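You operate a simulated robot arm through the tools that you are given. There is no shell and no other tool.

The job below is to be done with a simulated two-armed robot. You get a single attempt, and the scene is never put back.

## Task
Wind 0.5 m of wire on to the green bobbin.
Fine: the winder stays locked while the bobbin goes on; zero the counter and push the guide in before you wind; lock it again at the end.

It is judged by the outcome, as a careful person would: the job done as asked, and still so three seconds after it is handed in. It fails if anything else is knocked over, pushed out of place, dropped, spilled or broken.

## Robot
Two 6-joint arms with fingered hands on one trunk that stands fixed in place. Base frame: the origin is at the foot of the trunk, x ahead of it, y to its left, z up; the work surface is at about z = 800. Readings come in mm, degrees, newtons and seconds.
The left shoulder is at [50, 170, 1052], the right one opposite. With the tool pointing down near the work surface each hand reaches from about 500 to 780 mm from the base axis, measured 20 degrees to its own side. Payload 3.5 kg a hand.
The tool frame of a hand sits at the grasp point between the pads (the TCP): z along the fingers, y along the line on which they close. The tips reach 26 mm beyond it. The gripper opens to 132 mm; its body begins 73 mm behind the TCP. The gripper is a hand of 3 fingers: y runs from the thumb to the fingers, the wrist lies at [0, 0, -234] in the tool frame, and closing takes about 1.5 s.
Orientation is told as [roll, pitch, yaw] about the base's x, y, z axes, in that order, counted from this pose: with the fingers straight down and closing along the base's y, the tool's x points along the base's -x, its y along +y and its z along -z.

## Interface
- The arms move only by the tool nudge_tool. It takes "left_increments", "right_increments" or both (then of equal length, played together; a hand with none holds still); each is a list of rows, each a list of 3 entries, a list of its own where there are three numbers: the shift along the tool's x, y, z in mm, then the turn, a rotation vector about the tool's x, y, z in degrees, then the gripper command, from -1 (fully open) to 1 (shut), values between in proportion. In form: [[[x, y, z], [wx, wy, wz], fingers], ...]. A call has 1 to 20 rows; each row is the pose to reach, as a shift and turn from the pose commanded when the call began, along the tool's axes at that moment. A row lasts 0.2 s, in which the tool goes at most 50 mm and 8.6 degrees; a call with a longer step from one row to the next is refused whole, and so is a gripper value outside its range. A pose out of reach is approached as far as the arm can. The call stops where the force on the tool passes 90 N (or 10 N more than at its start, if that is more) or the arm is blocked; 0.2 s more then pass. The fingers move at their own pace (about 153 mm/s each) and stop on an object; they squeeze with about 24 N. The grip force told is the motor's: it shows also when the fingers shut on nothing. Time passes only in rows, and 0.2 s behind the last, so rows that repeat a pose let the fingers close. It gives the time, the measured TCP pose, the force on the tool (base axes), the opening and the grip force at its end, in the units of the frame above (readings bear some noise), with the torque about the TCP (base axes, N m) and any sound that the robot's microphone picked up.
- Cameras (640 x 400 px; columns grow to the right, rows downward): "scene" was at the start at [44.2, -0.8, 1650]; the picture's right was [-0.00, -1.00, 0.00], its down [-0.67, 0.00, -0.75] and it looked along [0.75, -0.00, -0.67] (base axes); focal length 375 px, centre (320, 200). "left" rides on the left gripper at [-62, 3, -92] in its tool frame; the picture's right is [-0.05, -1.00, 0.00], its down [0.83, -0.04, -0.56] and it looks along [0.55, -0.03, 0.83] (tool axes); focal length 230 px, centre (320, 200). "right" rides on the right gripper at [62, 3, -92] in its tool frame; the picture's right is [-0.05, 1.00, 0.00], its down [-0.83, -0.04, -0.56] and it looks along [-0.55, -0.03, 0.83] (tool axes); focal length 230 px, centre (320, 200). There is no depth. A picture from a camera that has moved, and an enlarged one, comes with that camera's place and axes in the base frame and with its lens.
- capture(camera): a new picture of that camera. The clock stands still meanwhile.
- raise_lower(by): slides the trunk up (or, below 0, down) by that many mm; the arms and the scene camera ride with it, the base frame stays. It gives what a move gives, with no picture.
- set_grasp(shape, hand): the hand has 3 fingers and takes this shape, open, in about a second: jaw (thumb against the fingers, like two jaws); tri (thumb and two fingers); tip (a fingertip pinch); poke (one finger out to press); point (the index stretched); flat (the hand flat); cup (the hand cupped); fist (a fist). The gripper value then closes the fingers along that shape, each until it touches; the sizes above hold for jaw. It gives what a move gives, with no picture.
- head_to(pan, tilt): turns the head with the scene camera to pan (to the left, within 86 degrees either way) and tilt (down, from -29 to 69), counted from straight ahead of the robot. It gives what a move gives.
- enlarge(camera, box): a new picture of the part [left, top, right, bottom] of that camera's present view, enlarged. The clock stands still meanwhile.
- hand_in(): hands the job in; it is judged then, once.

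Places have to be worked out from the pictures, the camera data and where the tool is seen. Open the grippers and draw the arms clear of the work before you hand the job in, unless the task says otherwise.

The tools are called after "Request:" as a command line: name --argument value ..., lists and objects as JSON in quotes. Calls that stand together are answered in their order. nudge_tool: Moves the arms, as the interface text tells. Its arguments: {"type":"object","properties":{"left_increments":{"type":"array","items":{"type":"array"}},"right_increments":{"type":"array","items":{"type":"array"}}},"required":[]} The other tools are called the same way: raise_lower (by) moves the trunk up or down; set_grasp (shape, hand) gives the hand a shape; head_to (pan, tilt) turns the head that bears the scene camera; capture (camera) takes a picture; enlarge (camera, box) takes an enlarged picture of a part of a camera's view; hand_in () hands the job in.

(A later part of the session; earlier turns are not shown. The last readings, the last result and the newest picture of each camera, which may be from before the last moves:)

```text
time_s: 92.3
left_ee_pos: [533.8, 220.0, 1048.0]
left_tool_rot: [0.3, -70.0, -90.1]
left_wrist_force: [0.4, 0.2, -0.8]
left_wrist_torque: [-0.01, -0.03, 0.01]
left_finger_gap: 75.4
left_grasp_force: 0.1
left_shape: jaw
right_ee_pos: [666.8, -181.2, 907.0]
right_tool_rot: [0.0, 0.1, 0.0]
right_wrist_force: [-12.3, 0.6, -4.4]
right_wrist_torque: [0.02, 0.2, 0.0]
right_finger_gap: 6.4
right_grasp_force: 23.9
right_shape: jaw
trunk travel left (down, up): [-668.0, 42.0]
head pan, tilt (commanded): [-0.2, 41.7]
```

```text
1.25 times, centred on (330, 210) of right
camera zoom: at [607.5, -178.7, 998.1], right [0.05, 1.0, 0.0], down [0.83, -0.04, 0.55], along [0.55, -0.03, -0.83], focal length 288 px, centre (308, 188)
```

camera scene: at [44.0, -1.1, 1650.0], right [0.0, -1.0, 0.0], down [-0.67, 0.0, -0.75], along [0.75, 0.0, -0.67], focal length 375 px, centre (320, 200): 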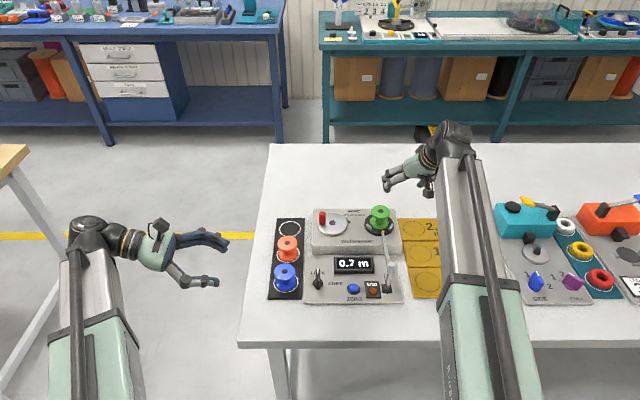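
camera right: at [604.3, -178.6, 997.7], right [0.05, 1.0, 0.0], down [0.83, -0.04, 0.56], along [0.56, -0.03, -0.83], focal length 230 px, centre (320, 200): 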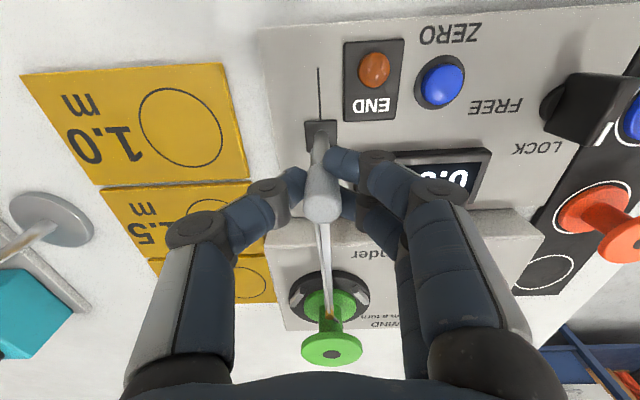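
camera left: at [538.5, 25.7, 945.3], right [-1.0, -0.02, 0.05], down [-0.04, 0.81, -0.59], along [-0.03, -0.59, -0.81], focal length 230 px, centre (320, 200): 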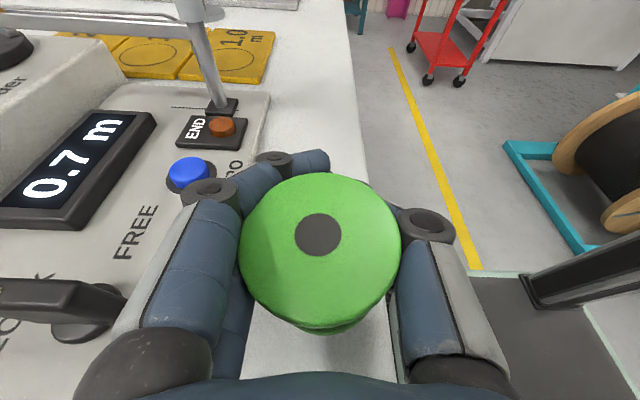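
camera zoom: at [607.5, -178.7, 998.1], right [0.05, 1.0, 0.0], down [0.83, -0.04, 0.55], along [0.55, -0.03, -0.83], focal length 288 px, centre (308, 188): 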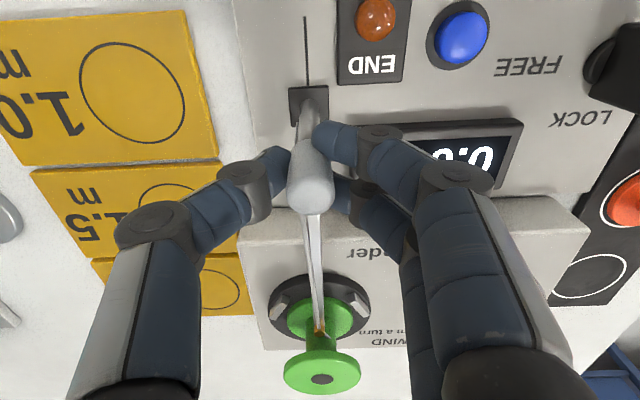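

The guide is at its end stop (-12 N at x≈667) with the eye inside the bobbin's groove. I'll ease the push, open, and lift straight off.

Request:
nudge_tool --right_increments '[[[1.5, 0, 0], [0, 0, 0], 0.9], [[1.5, 0, 0], [0, 0, 0], 0.7], [[1.5, 0, 0], [0, 0, 0], 0.4], [[1.5, 0, 0], [0, 0, 0], 0.15], [[1.5, 0, 0], [0, 0, 0], 0.1], [[1.5, 0, -15], [0, 0, 0], 0.1], [[1.5, 0, -40], [0, 0, 0], 0.1], [[1.5, 0, -75], [0, 0, 0], 0.1], [[1.5, 0, -110], [0, 0, 0], 0.1]]'

Request:
enlarge --camera "scene" --box '[340, 195, 440, 290]'

Request:
capture --camera "right"

```text
time_s: 94.3
left_ee_pos: [535.3, 221.3, 1047.0]
left_tool_rot: [0.1, -70.0, -90.1]
left_wrist_force: [0.4, -0.2, 0.3]
left_wrist_torque: [-0.01, -0.01, 0.0]
left_finger_gap: 75.3
left_grasp_force: 0.1
left_shape: jaw
right_ee_pos: [666.6, -181.5, 1017.3]
right_tool_rot: [0.0, 0.0, 0.0]
right_wrist_force: [0.0, -0.1, 0.2]
right_wrist_torque: [-0.01, -0.02, -0.04]
right_finger_gap: 58.7
right_grasp_force: 0.0
right_shape: jaw
trunk travel left (down, up): [-668.0, 42.0]
head pan, tilt (commanded): [-0.2, 41.7]
```

```text
4.21 times, centred on (390, 242) of scene
camera zoom: at [43.9, -0.7, 1650.0], right [0.0, -1.0, 0.0], down [-0.67, 0.0, -0.75], along [0.75, 0.0, -0.67], focal length 1578 px, centre (25, 21)
```

zoom: 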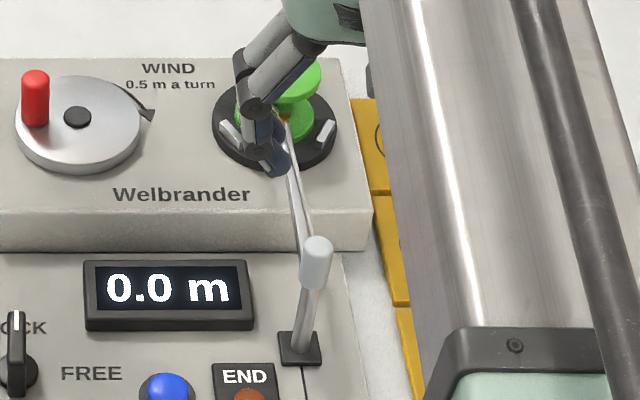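

```text
taken
camera right: at [607.5, -179.6, 1108.4], right [0.05, 1.0, 0.0], down [0.83, -0.04, 0.56], along [0.55, -0.03, -0.83], focal length 230 px, centre (320, 200)
```

right: 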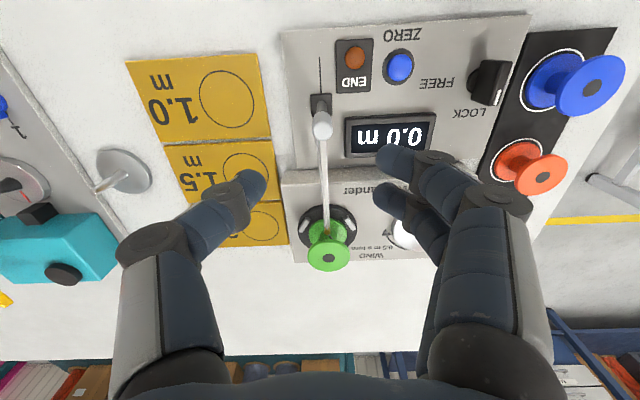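

The guide is in, the counter is at 0.0 m and the bobbin is in place. Next is the lock knob; I'll look at it closely from both cameras.

Request:
enlarge --camera "scene" --box '[300, 260, 340, 300]'

Request:
enlarge --camera "right" --box '[440, 30, 540, 130]'

```text
10.00 times, centred on (320, 280) of scene
camera zoom: at [43.9, -0.7, 1650.0], right [0.0, -1.0, 0.0], down [-0.67, 0.0, -0.75], along [0.75, 0.0, -0.67], focal length 3746 px, centre (320, -600)
```

zoom: 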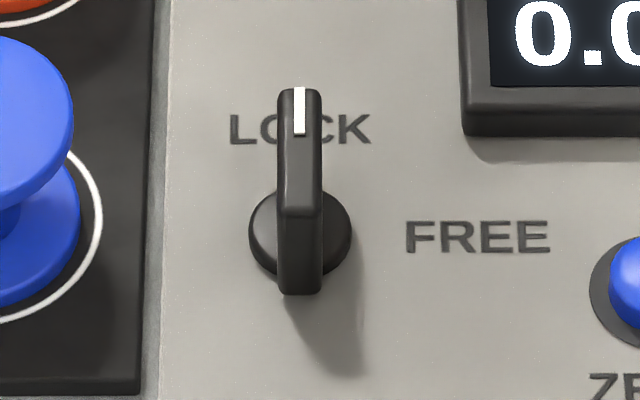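

```text
4.00 times, centred on (490, 80) of right
camera zoom: at [607.5, -179.6, 1108.4], right [0.05, 1.0, 0.0], down [0.83, -0.04, 0.56], along [0.55, -0.03, -0.83], focal length 920 px, centre (-360, 680)
```

zoom: 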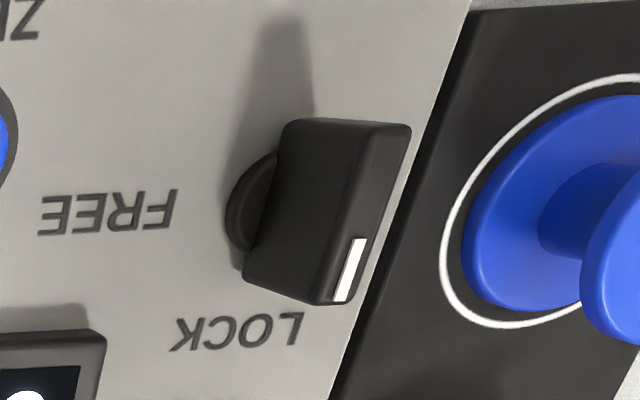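

The knob bar spans x≈629–670 at y≈4, with its top at z≈846 and its white mark pointing to LOCK. I'll move the right arm aside and bring the left hand upright (yaw 0) near the knob.

Request:
nudge_tool --left_increments '[[[0.2, 4.4, 8.7], [-3.6, 3.6, -5.2], -0.15], [[0.4, 8.8, 17.3], [-7.2, 7.2, -10.3], -0.15], [[0.6, 13.2, 26], [-10.9, 10.9, -15.5], -0.15], [[0.7, 17.6, 34.6], [-14.5, 14.5, -20.7], -0.15], [[0.9, 22, 43.3], [-18.1, 18.1, -25.9], -0.15], [[1.1, 26.4, 51.9], [-21.7, 21.7, -31], -0.15], [[1.3, 30.8, 60.6], [-25.3, 25.3, -36.2], -0.15], [[1.5, 35.2, 69.2], [-29, 29, -41.4], -0.15], [[1.7, 39.6, 77.9], [-32.6, 32.6, -46.6], -0.15], [[1.9, 44, 86.5], [-36.2, 36.2, -51.7], -0.15], [[2.1, 48.4, 95.2], [-39.8, 39.8, -56.9], -0.15], [[2.2, 52.8, 103.8], [-43.4, 43.4, -62.1], -0.15], [[2.4, 57.2, 112.5], [-47.1, 47.1, -67.3], -0.15], [[2.6, 61.6, 121.1], [-50.7, 50.7, -72.4], -0.15], [[2.8, 66, 129.8], [-54.3, 54.3, -77.6], -0.15]]' --right_increments '[[[5, -25, -10], [0, 0, 0], 0.1], [[10, -55, -20], [0, 0, 0], 0.1], [[16, -90, -30], [0, 0, 0], 0.1], [[22, -125, -40], [0, 0, 0], 0.1], [[27, -150, -45], [0, 0, 0], 0.1], [[27, -150, -45], [0, 0, 0], 0.1], [[27, -150, -45], [0, 0, 0], 0.1], [[27, -150, -45], [0, 0, 0], 0.1], [[27, -150, -45], [0, 0, 0], 0.1], [[27, -150, -45], [0, 0, 0], 0.1], [[27, -150, -45], [0, 0, 0], 0.1], [[27, -150, -45], [0, 0, 0], 0.1], [[27, -150, -45], [0, 0, 0], 0.1], [[27, -150, -45], [0, 0, 0], 0.1], [[27, -150, -45], [0, 0, 0], 0.1]]'

Request:
capture --camera "scene"

Request:
capture --camera "left"

```text
time_s: 97.5
left_ee_pos: [599.6, 100.9, 1000.6]
left_tool_rot: [0.1, 0.0, 0.2]
left_wrist_force: [0.2, -0.3, 0.2]
left_wrist_torque: [0.0, 0.04, 0.02]
left_finger_gap: 75.4
left_grasp_force: 0.1
left_shape: jaw
right_ee_pos: [641.2, -330.8, 1062.5]
right_tool_rot: [0.0, 0.1, 0.0]
right_wrist_force: [-0.2, -0.6, 0.3]
right_wrist_torque: [-0.03, 0.01, 0.02]
right_finger_gap: 58.8
right_grasp_force: 0.0
right_shape: jaw
trunk travel left (down, up): [-668.0, 42.0]
head pan, tilt (commanded): [-0.2, 41.7]
```

```text
taken
camera scene: at [44.4, -1.0, 1650.0], right [0.0, -1.0, 0.0], down [-0.67, 0.0, -0.75], along [0.75, 0.0, -0.67], focal length 375 px, centre (320, 200)
```

scene: 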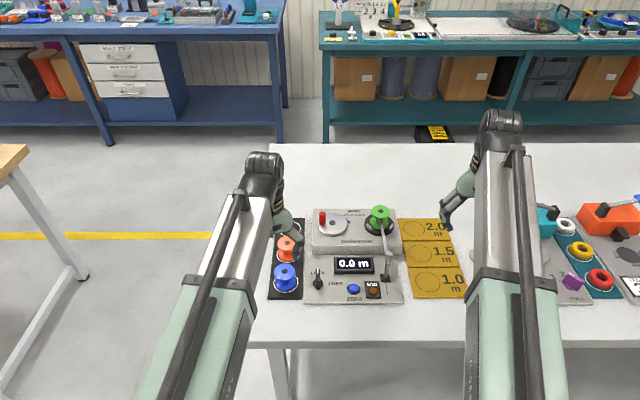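

```text
taken
camera left: at [662.8, 105.0, 1092.6], right [0.05, -1.0, 0.0], down [-0.83, -0.05, 0.56], along [-0.55, -0.03, -0.83], focal length 230 px, centre (320, 200)
```

left: 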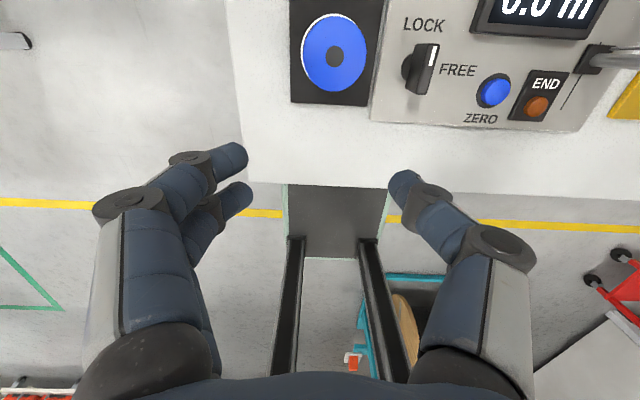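

I'll bring the left hand over the knob at z≈930, with a moderate opening.

Request:
nudge_tool --left_increments '[[[-12, -24, 17], [0, 0, 0], 0.1], [[-25, -48, 35], [0, 0, 0], 0.3], [[-37, -73, 52], [0, 0, 0], 0.35], [[-49.5, -97, 70], [0, 0, 0], 0.35], [[-49.5, -97, 70], [0, 0, 0], 0.35]]'

Request:
capture --camera "left"

Request:
enlarge --camera "scene" --box '[270, 220, 390, 310]'

```text
time_s: 98.7
left_ee_pos: [648.8, 3.5, 929.9]
left_tool_rot: [-0.1, -0.2, 0.1]
left_wrist_force: [0.1, 1.2, -0.3]
left_wrist_torque: [-0.01, 0.02, -0.01]
left_finger_gap: 43.4
left_grasp_force: 0.1
left_shape: jaw
right_ee_pos: [641.2, -329.8, 1062.4]
right_tool_rot: [0.1, 0.0, 0.0]
right_wrist_force: [0.0, 0.4, 0.4]
right_wrist_torque: [0.0, 0.0, 0.01]
right_finger_gap: 58.8
right_grasp_force: 0.1
right_shape: jaw
trunk travel left (down, up): [-668.0, 42.0]
head pan, tilt (commanded): [-0.2, 41.7]
```

```text
taken
camera left: at [712.3, 8.8, 1022.4], right [0.05, -1.0, 0.0], down [-0.83, -0.04, 0.55], along [-0.55, -0.03, -0.83], focal length 230 px, centre (320, 200)
```

left: 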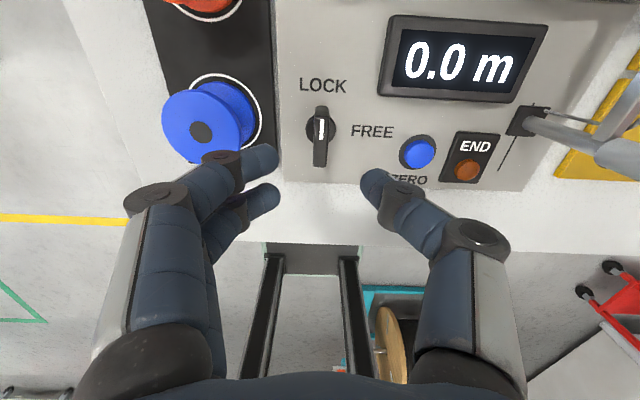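

```text
4.44 times, centred on (330, 265) of scene
camera zoom: at [44.0, -0.7, 1650.0], right [0.0, -1.0, 0.0], down [-0.67, 0.0, -0.75], along [0.75, 0.0, -0.67], focal length 1665 px, centre (276, -89)
```

zoom: 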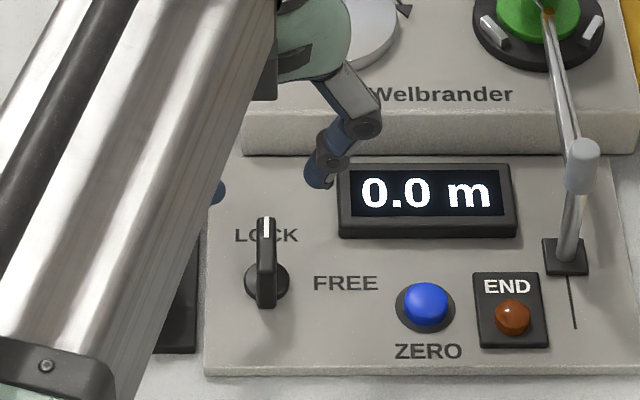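

The knob bar is centred at about (649.5,4.7), right below the hand. I'll descend to TCP z≈852 around it.

Request:
nudge_tool --left_increments '[[[0, 0, 20], [0, 0, 0], 0.35], [[0, 0, 42], [0, 0, 0], 0.35], [[0, 0, 62], [0, 0, 0], 0.35], [[0, 0, 77], [0, 0, 0], 0.35]]'

Request:
capture --camera "left"

Request:
enlarge --camera "scene" --box '[270, 230, 370, 310]'

```text
time_s: 99.7
left_ee_pos: [649.4, 1.9, 853.6]
left_tool_rot: [0.0, 0.1, 0.0]
left_wrist_force: [0.7, 0.0, 0.1]
left_wrist_torque: [-0.01, 0.03, 0.02]
left_finger_gap: 43.5
left_grasp_force: 0.0
left_shape: jaw
right_ee_pos: [640.9, -330.0, 1062.5]
right_tool_rot: [0.0, 0.1, 0.0]
right_wrist_force: [0.0, 0.3, 0.6]
right_wrist_torque: [-0.02, -0.01, 0.01]
right_finger_gap: 58.9
right_grasp_force: 0.1
right_shape: jaw
trunk travel left (down, up): [-668.0, 42.0]
head pan, tilt (commanded): [-0.2, 41.7]
```

```text
taken
camera left: at [712.8, 7.5, 946.3], right [0.05, -1.0, 0.0], down [-0.83, -0.04, 0.55], along [-0.55, -0.03, -0.83], focal length 230 px, centre (320, 200)
```

left: 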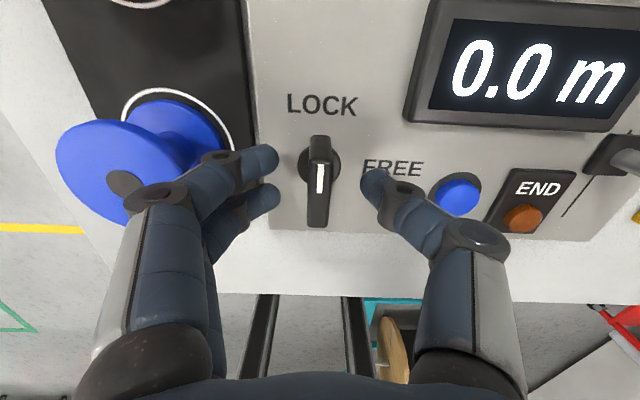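

```text
5.00 times, centred on (320, 270) of scene
camera zoom: at [44.3, -0.8, 1650.0], right [0.0, -1.0, 0.0], down [-0.67, 0.0, -0.75], along [0.75, 0.0, -0.67], focal length 1873 px, centre (320, -150)
```

zoom: 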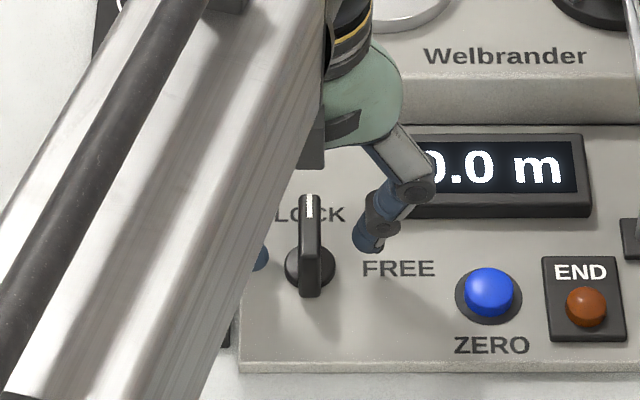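

The knob sits midway between thumb and fingers. I'll close on the bar.

Request:
nudge_tool --left_increments '[[[0, 0, 0], [0, 0, 0], 0.5], [[0, 0, 0], [0, 0, 0], 0.65], [[0, 0, 0], [0, 0, 0], 0.8], [[0, 0, 0], [0, 0, 0], 0.9], [[0, 0, 0], [0, 0, 0], 0.9]]'

Request:
capture --camera "left"

```text
time_s: 100.9
left_ee_pos: [650.1, 2.8, 853.6]
left_tool_rot: [0.1, -0.1, 0.2]
left_wrist_force: [0.5, 0.7, 1.4]
left_wrist_torque: [0.0, -0.02, -0.02]
left_finger_gap: 7.5
left_grasp_force: 0.0
left_shape: jaw
right_ee_pos: [641.1, -331.7, 1061.9]
right_tool_rot: [0.0, 0.0, 0.0]
right_wrist_force: [-0.6, 0.1, 0.0]
right_wrist_torque: [-0.01, -0.01, 0.0]
right_finger_gap: 58.7
right_grasp_force: 0.1
right_shape: jaw
trunk travel left (down, up): [-668.0, 42.0]
head pan, tilt (commanded): [-0.2, 41.7]
```

```text
taken
camera left: at [712.6, 7.8, 946.5], right [0.05, -1.0, 0.0], down [-0.83, -0.04, 0.55], along [-0.55, -0.03, -0.83], focal length 230 px, centre (320, 200)
```

left: 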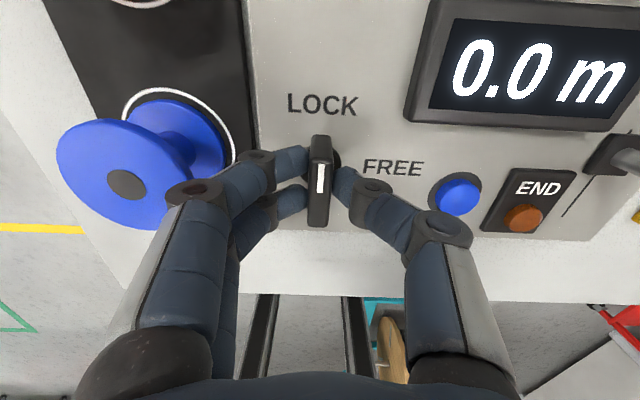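

Almost touching. Closing fully.

Request:
nudge_tool --left_increments '[[[0, 0, 0], [0, 0, 0], 1], [[0, 0, 0], [0, 0, 0], 1], [[0, 0, 0], [0, 0, 0], 1]]'

Request:
capture --camera "left"

```text
time_s: 101.7
left_ee_pos: [650.3, 2.5, 852.8]
left_tool_rot: [0.0, 0.0, 0.0]
left_wrist_force: [-0.3, 1.3, -3.5]
left_wrist_torque: [0.04, -0.01, -0.01]
left_finger_gap: 6.8
left_grasp_force: 23.4
left_shape: jaw
right_ee_pos: [641.7, -330.3, 1061.6]
right_tool_rot: [0.0, 0.0, 0.1]
right_wrist_force: [-0.1, 0.4, 0.3]
right_wrist_torque: [0.01, -0.03, 0.0]
right_finger_gap: 58.9
right_grasp_force: 0.1
right_shape: jaw
trunk travel left (down, up): [-668.0, 42.0]
head pan, tilt (commanded): [-0.2, 41.7]
```

```text
taken
camera left: at [712.7, 7.6, 946.1], right [0.05, -1.0, 0.0], down [-0.83, -0.04, 0.55], along [-0.55, -0.03, -0.83], focal length 230 px, centre (320, 200)
```

left: 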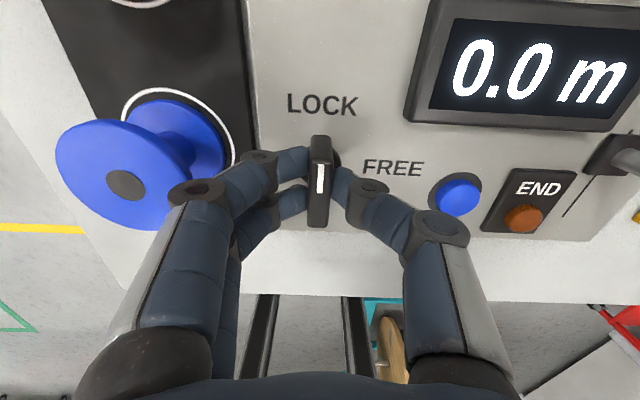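

Gripped at 23 N. I'll turn the knob clockwise as seen from above (towards FREE): first 45°, and check.

Request:
nudge_tool --left_increments '[[[0, 0, 0], [0, 0, 7.5], 1], [[0, 0, 0], [0, 0, 15], 1], [[0, 0, 0], [0, 0, 22.5], 1], [[0, 0, 0], [0, 0, 30], 1], [[0, 0, 0], [0, 0, 37.5], 1], [[0, 0, 0], [0, 0, 45], 1]]'

Request:
capture --camera "left"

Request:
enlarge --camera "scene" --box '[270, 230, 370, 310]'

```text
time_s: 103.1
left_ee_pos: [648.8, 3.4, 854.2]
left_tool_rot: [0.0, -0.1, -45.2]
left_wrist_force: [2.9, -6.6, 4.4]
left_wrist_torque: [-0.07, -0.05, 0.0]
left_finger_gap: 6.7
left_grasp_force: 23.7
left_shape: jaw
right_ee_pos: [640.9, -331.0, 1061.8]
right_tool_rot: [0.0, 0.0, 0.0]
right_wrist_force: [0.7, 0.7, 0.3]
right_wrist_torque: [0.01, 0.01, 0.03]
right_finger_gap: 59.0
right_grasp_force: 0.0
right_shape: jaw
trunk travel left (down, up): [-668.0, 42.0]
head pan, tilt (commanded): [-0.2, 41.7]
```

```text
taken
camera left: at [696.0, -37.5, 945.8], right [-0.67, -0.74, 0.0], down [-0.62, 0.56, 0.55], along [-0.41, 0.37, -0.83], focal length 230 px, centre (320, 200)
```

left: 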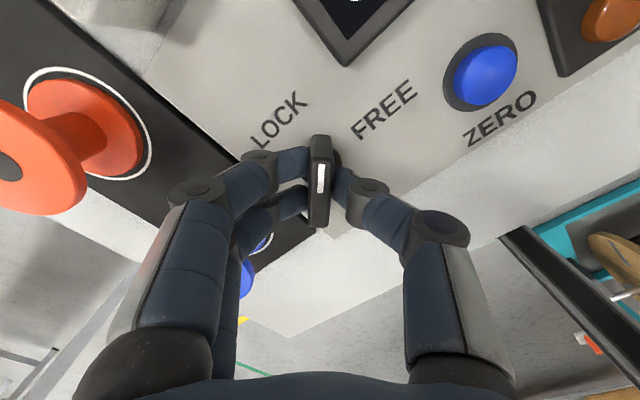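

```text
5.00 times, centred on (320, 270) of scene
camera zoom: at [44.0, -1.6, 1650.1], right [0.0, -1.0, 0.0], down [-0.67, 0.0, -0.75], along [0.75, 0.0, -0.67], focal length 1873 px, centre (320, -150)
```

zoom: 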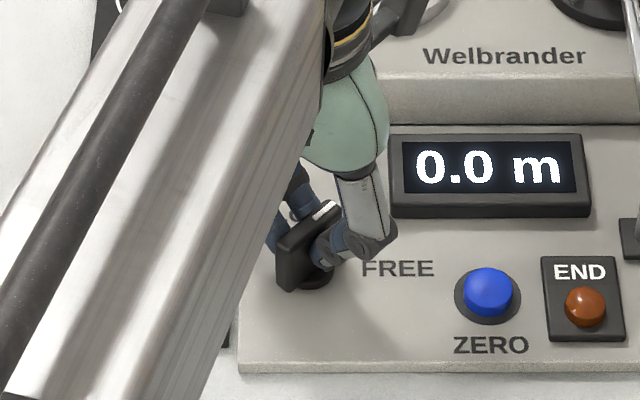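

The knob follows, now at 45°. I'll turn the remaining 45°.

Request:
nudge_tool --left_increments '[[[0, 0, 0], [0, 0, 7.5], 1], [[0, 0, 0], [0, 0, 15], 1], [[0, 0, 0], [0, 0, 22.5], 1], [[0, 0, 0], [0, 0, 30], 1], [[0, 0, 0], [0, 0, 37.5], 1], [[0, 0, 0], [0, 0, 45], 1]]'

Request:
capture --camera "left"

Request:
enlarge --camera "scene" --box '[270, 230, 370, 310]'

```text
time_s: 104.5
left_ee_pos: [647.9, 2.6, 853.5]
left_tool_rot: [0.1, 0.0, -90.0]
left_wrist_force: [-4.2, -13.9, 3.5]
left_wrist_torque: [-0.26, 0.08, -0.01]
left_finger_gap: 6.6
left_grasp_force: 23.9
left_shape: jaw
right_ee_pos: [641.2, -332.2, 1062.4]
right_tool_rot: [0.1, -0.1, 0.0]
right_wrist_force: [-1.0, -0.4, -0.4]
right_wrist_torque: [0.0, 0.02, -0.02]
right_finger_gap: 59.1
right_grasp_force: 0.0
right_shape: jaw
trunk travel left (down, up): [-668.0, 42.0]
head pan, tilt (commanded): [-0.2, 41.7]
```

```text
taken
camera left: at [652.7, -57.8, 945.7], right [-1.0, -0.05, 0.0], down [-0.04, 0.83, 0.55], along [-0.03, 0.55, -0.83], focal length 230 px, centre (320, 200)
```

left: 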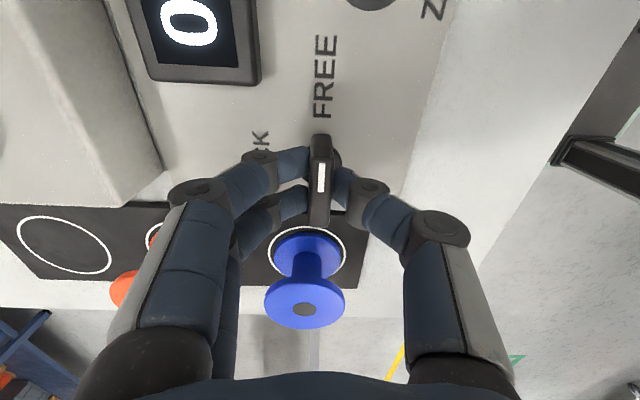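

```text
5.00 times, centred on (320, 270) of scene
camera zoom: at [43.3, -2.3, 1650.0], right [0.0, -1.0, 0.0], down [-0.66, 0.0, -0.75], along [0.75, 0.0, -0.66], focal length 1873 px, centre (320, -150)
```

zoom: 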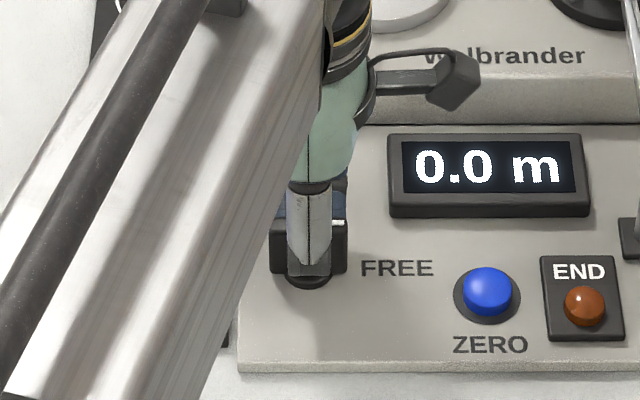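

The knob points at FREE. I'll open and lift off, then verify.

Request:
nudge_tool --left_increments '[[[0, 0, 0], [0, 0, 0], 0.9], [[0, 0, 0], [0, 0, 0], 0.7], [[0, 0, 0], [0, 0, 0], 0.5], [[0, 0, 0], [0, 0, 0], 0.35], [[0, 0, -10], [0, 0, 0], 0.35], [[0, 0, -30], [0, 0, 0], 0.35], [[0, 0, -60], [0, 0, 0], 0.35], [[0, 0, -95], [0, 0, 0], 0.35], [[0, 0, -130], [0, 0, 0], 0.35]]'

Request:
capture --camera "left"

Request:
enlarge --camera "scene" --box '[270, 220, 390, 310]'

```text
time_s: 106.5
left_ee_pos: [647.1, 3.9, 983.0]
left_tool_rot: [0.0, 0.0, -90.1]
left_wrist_force: [-0.4, -0.2, -0.4]
left_wrist_torque: [0.0, 0.03, -0.01]
left_finger_gap: 42.6
left_grasp_force: 0.2
left_shape: jaw
right_ee_pos: [640.4, -330.4, 1062.6]
right_tool_rot: [-0.1, 0.0, -0.1]
right_wrist_force: [0.0, -0.4, -1.0]
right_wrist_torque: [0.0, -0.02, -0.01]
right_finger_gap: 59.0
right_grasp_force: 0.0
right_shape: jaw
trunk travel left (down, up): [-668.0, 42.0]
head pan, tilt (commanded): [-0.2, 41.7]
```

```text
taken
camera left: at [652.3, -55.8, 1075.7], right [-1.0, -0.05, 0.0], down [-0.04, 0.83, 0.55], along [-0.03, 0.55, -0.83], focal length 230 px, centre (320, 200)
```

left: 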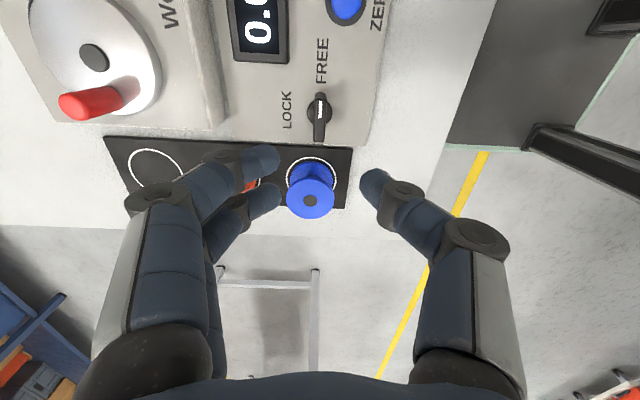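

```text
4.44 times, centred on (330, 265) of scene
camera zoom: at [44.0, -0.9, 1650.0], right [0.0, -1.0, 0.0], down [-0.67, 0.0, -0.75], along [0.75, 0.0, -0.67], focal length 1665 px, centre (276, -89)
```

zoom: 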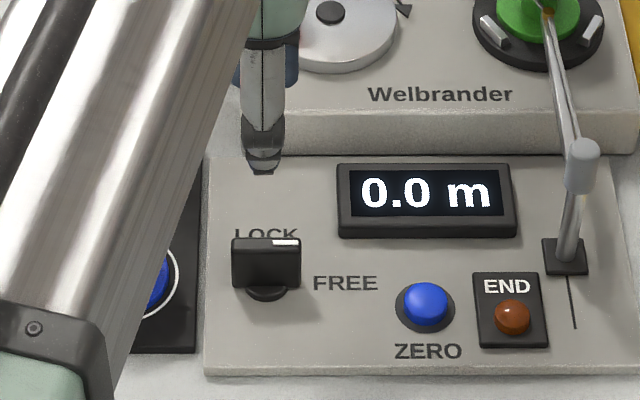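

The knob is at FREE and the display is still 0.0 m. I'll take the left arm clear, keeping its yaw for re-locking later, then bring the right hand to the crank handle, tilted 55°.

Request:
nudge_tool --left_increments '[[[40, -16, -14], [0, 0, 0], 0.35], [[80, -32, -28], [0, 0, 0], 0.35], [[120, -48, -42], [0, 0, 0], 0.35], [[160, -64, -56], [0, 0, 0], 0.35], [[200, -80, -70], [0, 0, 0], 0.35]]'

Request:
nudge_tool --right_increments '[[[-18.2, 31.8, 7.7], [-0.48, -5.49, -0.92], 0.2], [[-36.4, 63.6, 15.4], [-0.96, -10.97, -1.84], 0.2], [[-54.6, 95.4, 23.1], [-1.44, -16.46, -2.77], 0.2], [[-72.8, 127.2, 30.8], [-1.92, -21.94, -3.69], 0.2], [[-91, 159, 38.5], [-2.41, -27.43, -4.61], 0.2], [[-109.2, 190.8, 46.2], [-2.89, -32.92, -5.53], 0.2], [[-127.4, 222.6, 53.9], [-3.37, -38.4, -6.45], 0.2], [[-145.6, 254.4, 61.6], [-3.85, -43.89, -7.38], 0.2], [[-163.8, 286.2, 69.3], [-4.33, -49.37, -8.3], 0.2], [[-182, 318, 77], [-4.81, -54.86, -9.22], 0.2]]'

Request:
capture --camera "right"

Request:
capture --camera "scene"

```text
time_s: 107.7
left_ee_pos: [570.6, 204.0, 1054.5]
left_tool_rot: [0.1, 0.0, -90.0]
left_wrist_force: [0.4, 0.6, 0.1]
left_wrist_torque: [0.02, -0.02, 0.01]
left_finger_gap: 42.5
left_grasp_force: 0.1
left_shape: jaw
right_ee_pos: [640.7, -330.8, 1061.4]
right_tool_rot: [-0.1, -0.1, 0.0]
right_wrist_force: [-1.5, -0.8, -0.3]
right_wrist_torque: [0.0, 0.02, 0.03]
right_finger_gap: 58.8
right_grasp_force: 0.0
right_shape: jaw
trunk travel left (down, up): [-668.0, 42.0]
head pan, tilt (commanded): [-0.2, 41.7]
```

```text
time_s: 109.9
left_ee_pos: [571.9, 204.7, 1054.3]
left_tool_rot: [0.1, -0.2, -90.1]
left_wrist_force: [0.2, 0.1, -0.2]
left_wrist_torque: [-0.02, 0.02, 0.01]
left_finger_gap: 42.5
left_grasp_force: 0.0
left_shape: jaw
right_ee_pos: [822.4, -11.3, 983.8]
right_tool_rot: [0.0, -55.1, 9.9]
right_wrist_force: [-0.6, -0.6, -0.1]
right_wrist_torque: [0.05, 0.01, -0.01]
right_finger_gap: 53.1
right_grasp_force: 0.0
right_shape: jaw
trunk travel left (down, up): [-668.0, 42.0]
head pan, tilt (commanded): [-0.2, 41.7]
```

```text
taken
camera right: at [714.5, -28.5, 984.9], right [-0.14, 0.99, 0.04], down [0.03, -0.04, 1.0], along [0.99, 0.14, -0.02], focal length 230 px, centre (320, 200)
```

right: 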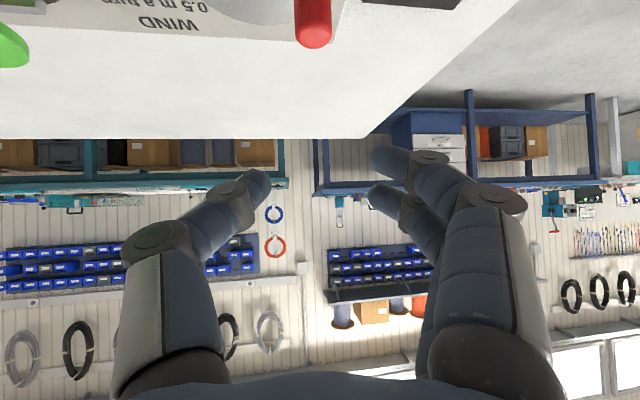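

```text
taken
camera scene: at [44.4, -0.4, 1650.0], right [0.0, -1.0, 0.0], down [-0.67, 0.0, -0.75], along [0.75, 0.0, -0.67], focal length 375 px, centre (320, 200)
```

scene: 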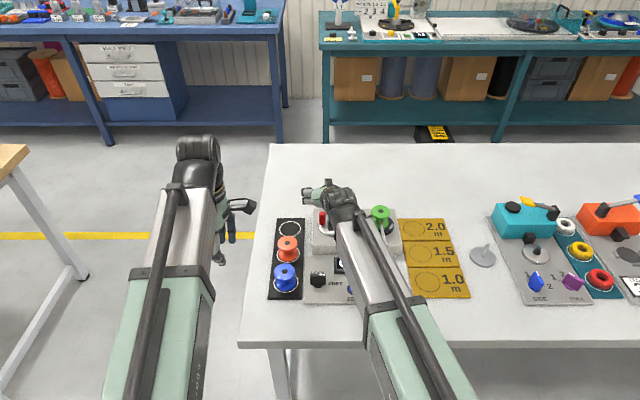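

The right hand is above and behind the handle. I'll zoom in to pin down the handle's position relative to the hand.

Request:
enlarge --camera "right" --box '[200, 0, 440, 150]'

Request:
enlarge --camera "scene" --box '[290, 180, 370, 240]'

```text
2.67 times, centred on (320, 75) of right
camera zoom: at [714.5, -28.5, 984.9], right [-0.14, 0.99, 0.04], down [0.03, -0.04, 1.0], along [0.99, 0.14, -0.02], focal length 614 px, centre (320, 533)
```

zoom: 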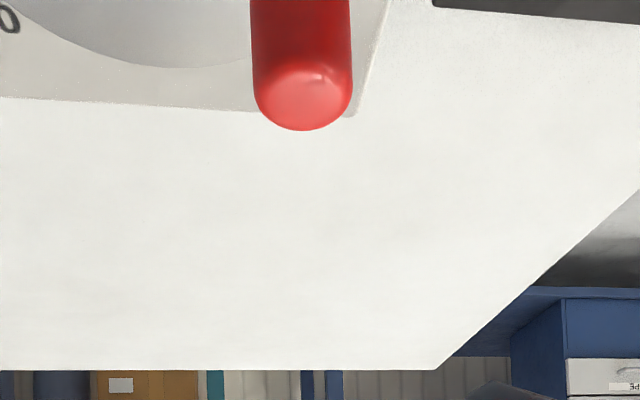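

```text
6.67 times, centred on (330, 210) of scene
camera zoom: at [44.4, -0.4, 1650.0], right [0.0, -1.0, 0.0], down [-0.67, 0.0, -0.75], along [0.75, 0.0, -0.67], focal length 2498 px, centre (253, 133)
```

zoom: 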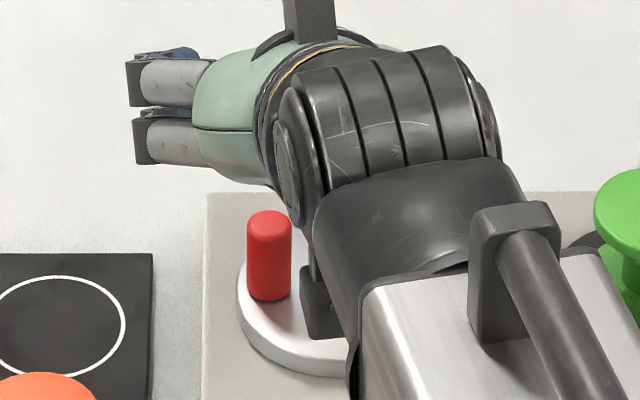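

The handle (Ø19 mm) is at (831,-11.5), z≈855–898, so a vertical descent keeps it centred between thumb and fingers. I'll go down in two stages.

Request:
nudge_tool --right_increments '[[[15, -0.3, 10.7], [0, 0, 0], 0.2], [[32, -0.6, 22.7], [0, 0, 0], 0.2], [[47, -1, 33.3], [0, 0, 0], 0.2], [[57, -1.2, 40.4], [0, 0, 0], 0.2]]'

Request:
capture --camera "right"

Request:
enlarge --camera "scene" --box '[290, 180, 370, 240]'

```text
time_s: 110.9
left_ee_pos: [571.7, 203.2, 1054.0]
left_tool_rot: [0.0, 0.0, -90.1]
left_wrist_force: [0.5, 0.5, -0.3]
left_wrist_torque: [0.01, -0.01, 0.01]
left_finger_gap: 42.5
left_grasp_force: 0.0
left_shape: jaw
right_ee_pos: [822.5, -13.5, 914.9]
right_tool_rot: [0.1, -55.1, 9.8]
right_wrist_force: [1.0, 1.2, 0.4]
right_wrist_torque: [0.01, 0.02, -0.04]
right_finger_gap: 53.4
right_grasp_force: 0.1
right_shape: jaw
trunk travel left (down, up): [-668.0, 42.0]
head pan, tilt (commanded): [-0.2, 41.7]
```

```text
taken
camera right: at [714.7, -30.2, 915.9], right [-0.14, 0.99, 0.04], down [0.03, -0.04, 1.0], along [0.99, 0.14, -0.02], focal length 230 px, centre (320, 200)
```

right: 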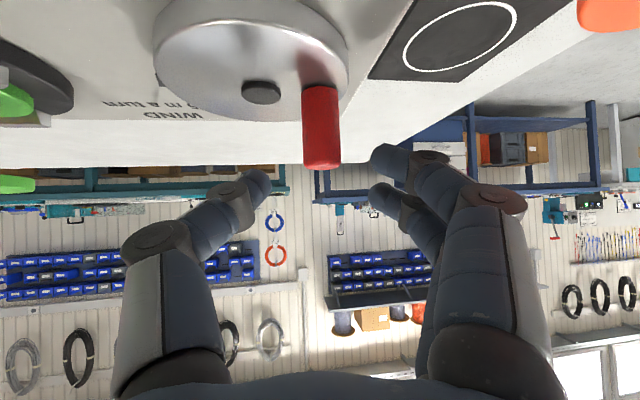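

```text
6.67 times, centred on (330, 210) of scene
camera zoom: at [44.2, -0.8, 1650.0], right [0.0, -1.0, 0.0], down [-0.67, 0.0, -0.75], along [0.75, 0.0, -0.67], focal length 2498 px, centre (253, 133)
```

zoom: 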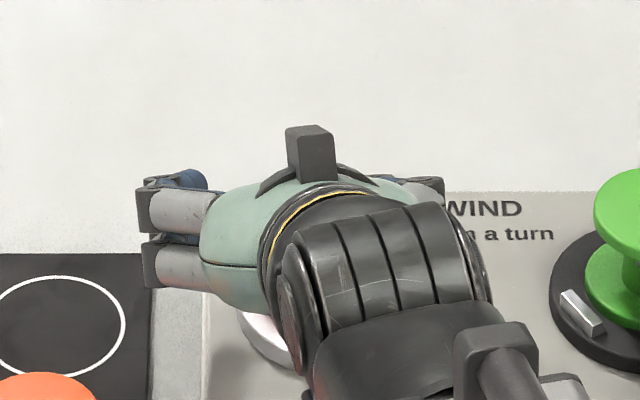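

The handle is right between thumb and fingers. From this view the crank centre is (835.5,-41) and the handle (831,-12), so the radius is about 29 mm. I'll descend the last 22 mm and close on the handle.

Request:
nudge_tool --right_increments '[[[6, 0, 4.2], [0, 0, 0], 0.2], [[12, 0, 8.4], [0, 0, 0], 0.2], [[18, 0, 12.6], [0, 0, 0], 0.2], [[18, 0, 12.6], [0, 0, 0], 0.4], [[18, 0, 12.6], [0, 0, 0], 0.55], [[18, 0, 12.6], [0, 0, 0], 0.65]]'

Request:
capture --camera "right"

```text
time_s: 112.3
left_ee_pos: [571.7, 202.4, 1053.1]
left_tool_rot: [0.0, 0.0, -89.9]
left_wrist_force: [-0.1, 0.4, -0.8]
left_wrist_torque: [0.01, 0.02, -0.02]
left_finger_gap: 42.6
left_grasp_force: 0.0
left_shape: jaw
right_ee_pos: [822.0, -14.4, 891.4]
right_tool_rot: [0.0, -55.0, 9.9]
right_wrist_force: [-0.6, -0.6, -0.1]
right_wrist_torque: [-0.01, 0.0, -0.02]
right_finger_gap: 23.5
right_grasp_force: 0.0
right_shape: jaw
trunk travel left (down, up): [-668.0, 42.0]
head pan, tilt (commanded): [-0.2, 41.7]
```

```text
taken
camera right: at [715.1, -30.5, 894.1], right [-0.14, 0.99, 0.04], down [0.03, -0.04, 1.0], along [0.99, 0.14, -0.02], focal length 230 px, centre (320, 200)
```

right: 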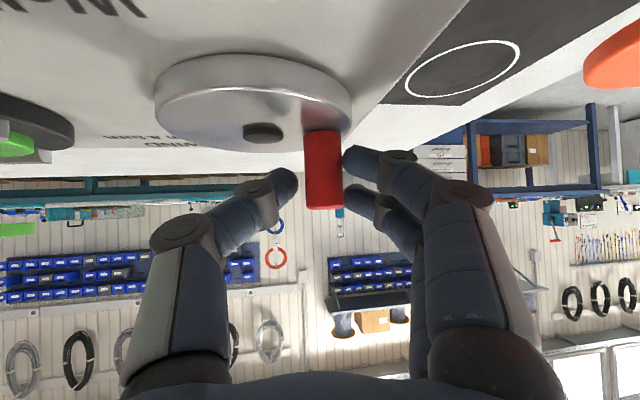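

The handle is nicely between thumb and both fingers. Closing fully.

Request:
nudge_tool --right_increments '[[[0, 0, 0], [0, 0, 0], 0.75], [[0, 0, 0], [0, 0, 0], 0.85], [[0, 0, 0], [0, 0, 0], 1], [[0, 0, 0], [0, 0, 0], 1]]'

Request:
capture --camera "right"

```text
time_s: 113.3
left_ee_pos: [571.5, 203.4, 1054.2]
left_tool_rot: [0.0, 0.0, -90.0]
left_wrist_force: [-0.2, 0.2, -0.2]
left_wrist_torque: [-0.02, -0.04, -0.01]
left_finger_gap: 42.7
left_grasp_force: 0.0
left_shape: jaw
right_ee_pos: [823.6, -13.1, 891.5]
right_tool_rot: [0.0, -55.0, 9.9]
right_wrist_force: [-0.6, 1.3, -0.1]
right_wrist_torque: [0.05, 0.04, 0.04]
right_finger_gap: 10.6
right_grasp_force: 23.9
right_shape: jaw
trunk travel left (down, up): [-668.0, 42.0]
head pan, tilt (commanded): [-0.2, 41.7]
```

```text
taken
camera right: at [715.1, -30.4, 894.0], right [-0.14, 0.99, 0.04], down [0.03, -0.04, 1.0], along [0.99, 0.14, -0.02], focal length 230 px, centre (320, 200)
```

right: 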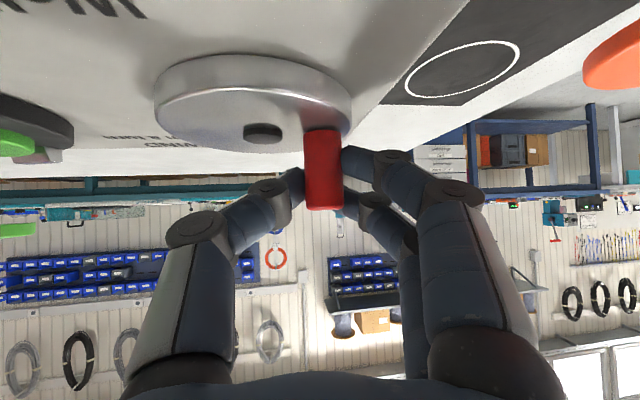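

The handle is gripped at 24 N. I'll crank clockwise along the 29 mm circle: the first 60°, then check the force and the display.

Request:
nudge_tool --right_increments '[[[-2.92, -0.54, 4.16], [0, 0, 0], 1], [[-5.74, -1.96, 8.19], [0, 0, 0], 1], [[-8.37, -4.21, 11.95], [0, 0, 0], 1], [[-10.74, -7.22, 15.34], [0, 0, 0], 1], [[-12.78, -10.91, 18.25], [0, 0, 0], 1], [[-14.41, -15.16, 20.58], [0, 0, 0], 1]]'

Request:
capture --camera "right"

Request:
enlarge --camera "scene" --box '[290, 190, 410, 290]'

```text
time_s: 114.7
left_ee_pos: [573.0, 202.8, 1054.4]
left_tool_rot: [-0.1, 0.0, -90.0]
left_wrist_force: [-0.1, -0.4, 0.4]
left_wrist_torque: [0.01, 0.05, 0.0]
left_finger_gap: 42.5
left_grasp_force: 0.1
left_shape: jaw
right_ee_pos: [850.1, -26.0, 891.5]
right_tool_rot: [0.1, -54.9, 10.0]
right_wrist_force: [-8.3, -5.3, -5.6]
right_wrist_torque: [-0.03, 0.25, 0.01]
right_finger_gap: 10.8
right_grasp_force: 24.1
right_shape: jaw
trunk travel left (down, up): [-668.0, 42.0]
head pan, tilt (commanded): [-0.2, 41.7]
```

```text
taken
camera right: at [742.6, -42.9, 894.2], right [-0.14, 0.99, 0.04], down [0.03, -0.04, 1.0], along [0.99, 0.14, -0.02], focal length 230 px, centre (320, 200)
```

right: 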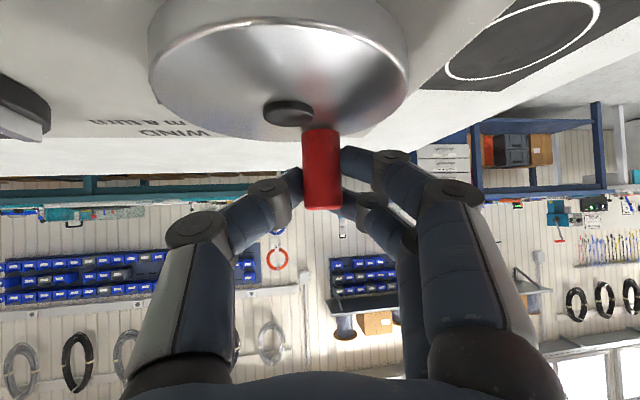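

```text
4.00 times, centred on (350, 240) of scene
camera zoom: at [44.0, -1.6, 1650.0], right [0.0, -1.0, 0.0], down [-0.67, 0.0, -0.75], along [0.75, 0.0, -0.67], focal length 1499 px, centre (200, 40)
```

zoom: 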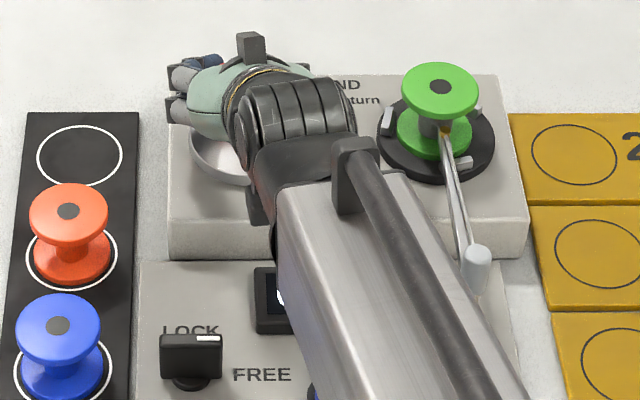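

The crank and the seat turn together, the guide eye is feeding into the groove, and forces are moderate (about 11 N). I'll continue from 60° to 150°.

Request:
nudge_tool --right_increments '[[[-1.19, -4.68, 1.7], [0, 0, 0], 1], [[-1.89, -9.64, 2.7], [0, 0, 0], 1], [[-2.09, -14.75, 2.99], [0, 0, 0], 1], [[-1.78, -19.83, 2.54], [0, 0, 0], 1], [[-0.97, -24.75, 1.38], [0, 0, 0], 1], [[0.33, -29.34, -0.47], [0, 0, 0], 1], [[2.05, -33.47, -2.93], [0, 0, 0], 1], [[4.17, -37.02, -5.96], [0, 0, 0], 1], [[6.6, -39.87, -9.43], [0, 0, 0], 1]]'

Request:
capture --camera "right"

Request:
enlarge --camera "scene" --box '[290, 190, 410, 290]'

```text
time_s: 116.7
left_ee_pos: [572.4, 203.6, 1054.5]
left_tool_rot: [0.0, 0.0, -90.0]
left_wrist_force: [-0.1, 0.2, -0.3]
left_wrist_torque: [0.02, -0.03, 0.01]
left_finger_gap: 42.5
left_grasp_force: 0.1
left_shape: jaw
right_ee_pos: [846.6, -65.8, 892.6]
right_tool_rot: [0.0, -55.0, 9.9]
right_wrist_force: [-3.2, 4.1, -8.2]
right_wrist_torque: [0.05, 0.28, 0.02]
right_finger_gap: 10.2
right_grasp_force: 23.9
right_shape: jaw
trunk travel left (down, up): [-668.0, 42.0]
head pan, tilt (commanded): [-0.2, 41.7]
```

```text
taken
camera right: at [738.5, -82.9, 894.4], right [-0.14, 0.99, 0.04], down [0.03, -0.04, 1.0], along [0.99, 0.14, -0.02], focal length 230 px, centre (320, 200)
```

right: 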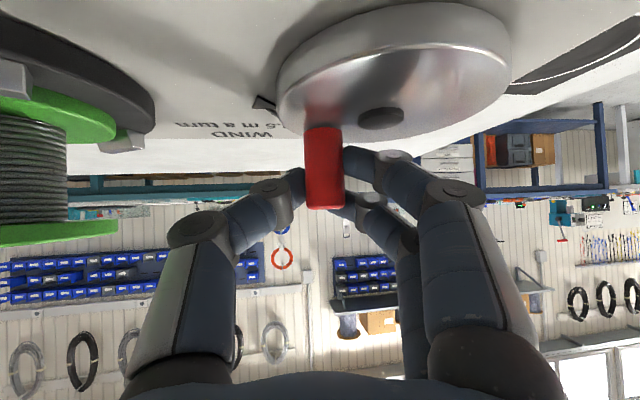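

```text
4.00 times, centred on (350, 240) of scene
camera zoom: at [44.9, -0.5, 1650.0], right [0.0, -1.0, 0.0], down [-0.67, 0.0, -0.75], along [0.75, 0.0, -0.67], focal length 1499 px, centre (200, 40)
```

zoom: 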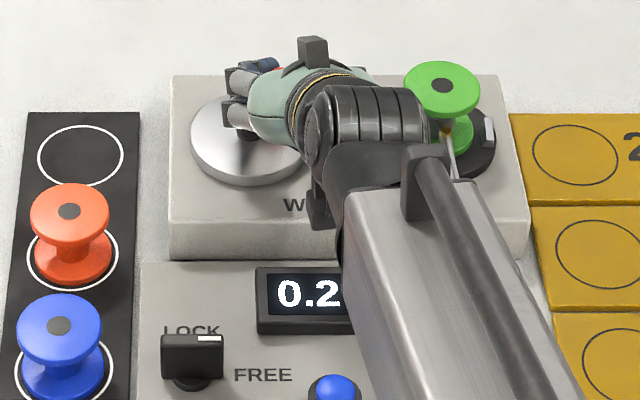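

The counter shows 0.2 m at 150° and wire is winding onto the green bobbin, with the thumb clear of it. Continuing from 150° to 240°.

Request:
nudge_tool --right_increments '[[[2.68, -2.08, -3.83], [0, 0, 0], 1], [[5.53, -3.3, -7.9], [0, 0, 0], 1], [[8.46, -3.65, -12.08], [0, 0, 0], 1], [[11.37, -3.1, -16.25], [0, 0, 0], 1], [[14.2, -1.69, -20.28], [0, 0, 0], 1], [[16.83, 0.57, -24.04], [0, 0, 0], 1], [[19.2, 3.57, -27.42], [0, 0, 0], 1], [[21.23, 7.27, -30.33], [0, 0, 0], 1], [[22.87, 11.51, -32.67], [0, 0, 0], 1]]'

Request:
capture --camera "right"

Request:
enlarge --camera "scene" --box '[290, 190, 410, 290]'

```text
time_s: 118.7
left_ee_pos: [571.4, 203.8, 1053.5]
left_tool_rot: [0.0, 0.1, -90.0]
left_wrist_force: [0.1, 0.2, 0.3]
left_wrist_torque: [-0.01, -0.03, -0.04]
left_finger_gap: 42.4
left_grasp_force: 0.0
left_shape: jaw
right_ee_pos: [803.9, -61.9, 892.1]
right_tool_rot: [0.1, -55.0, 9.9]
right_wrist_force: [-4.6, -3.8, -6.2]
right_wrist_torque: [0.0, 0.21, -0.01]
right_finger_gap: 10.4
right_grasp_force: 24.2
right_shape: jaw
trunk travel left (down, up): [-668.0, 42.0]
head pan, tilt (commanded): [-0.2, 41.7]
```

```text
taken
camera right: at [696.0, -79.1, 894.4], right [-0.14, 0.99, 0.04], down [0.03, -0.04, 1.0], along [0.99, 0.14, -0.02], focal length 230 px, centre (320, 200)
```

right: 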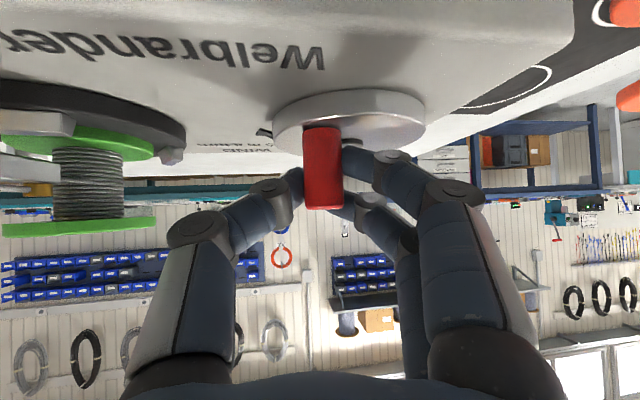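

```text
4.00 times, centred on (350, 240) of scene
camera zoom: at [44.1, -1.1, 1650.0], right [0.0, -1.0, 0.0], down [-0.67, 0.0, -0.75], along [0.75, 0.0, -0.67], focal length 1499 px, centre (200, 40)
```

zoom: 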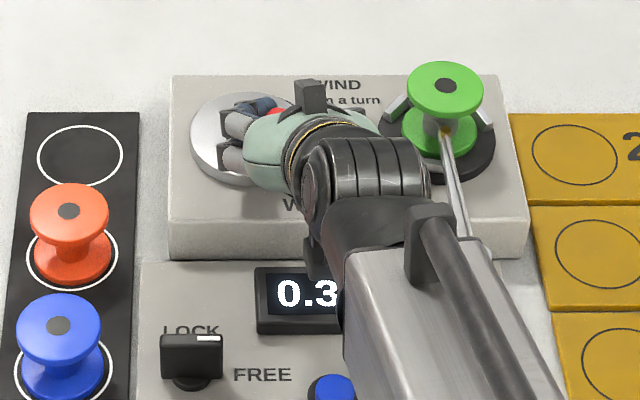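

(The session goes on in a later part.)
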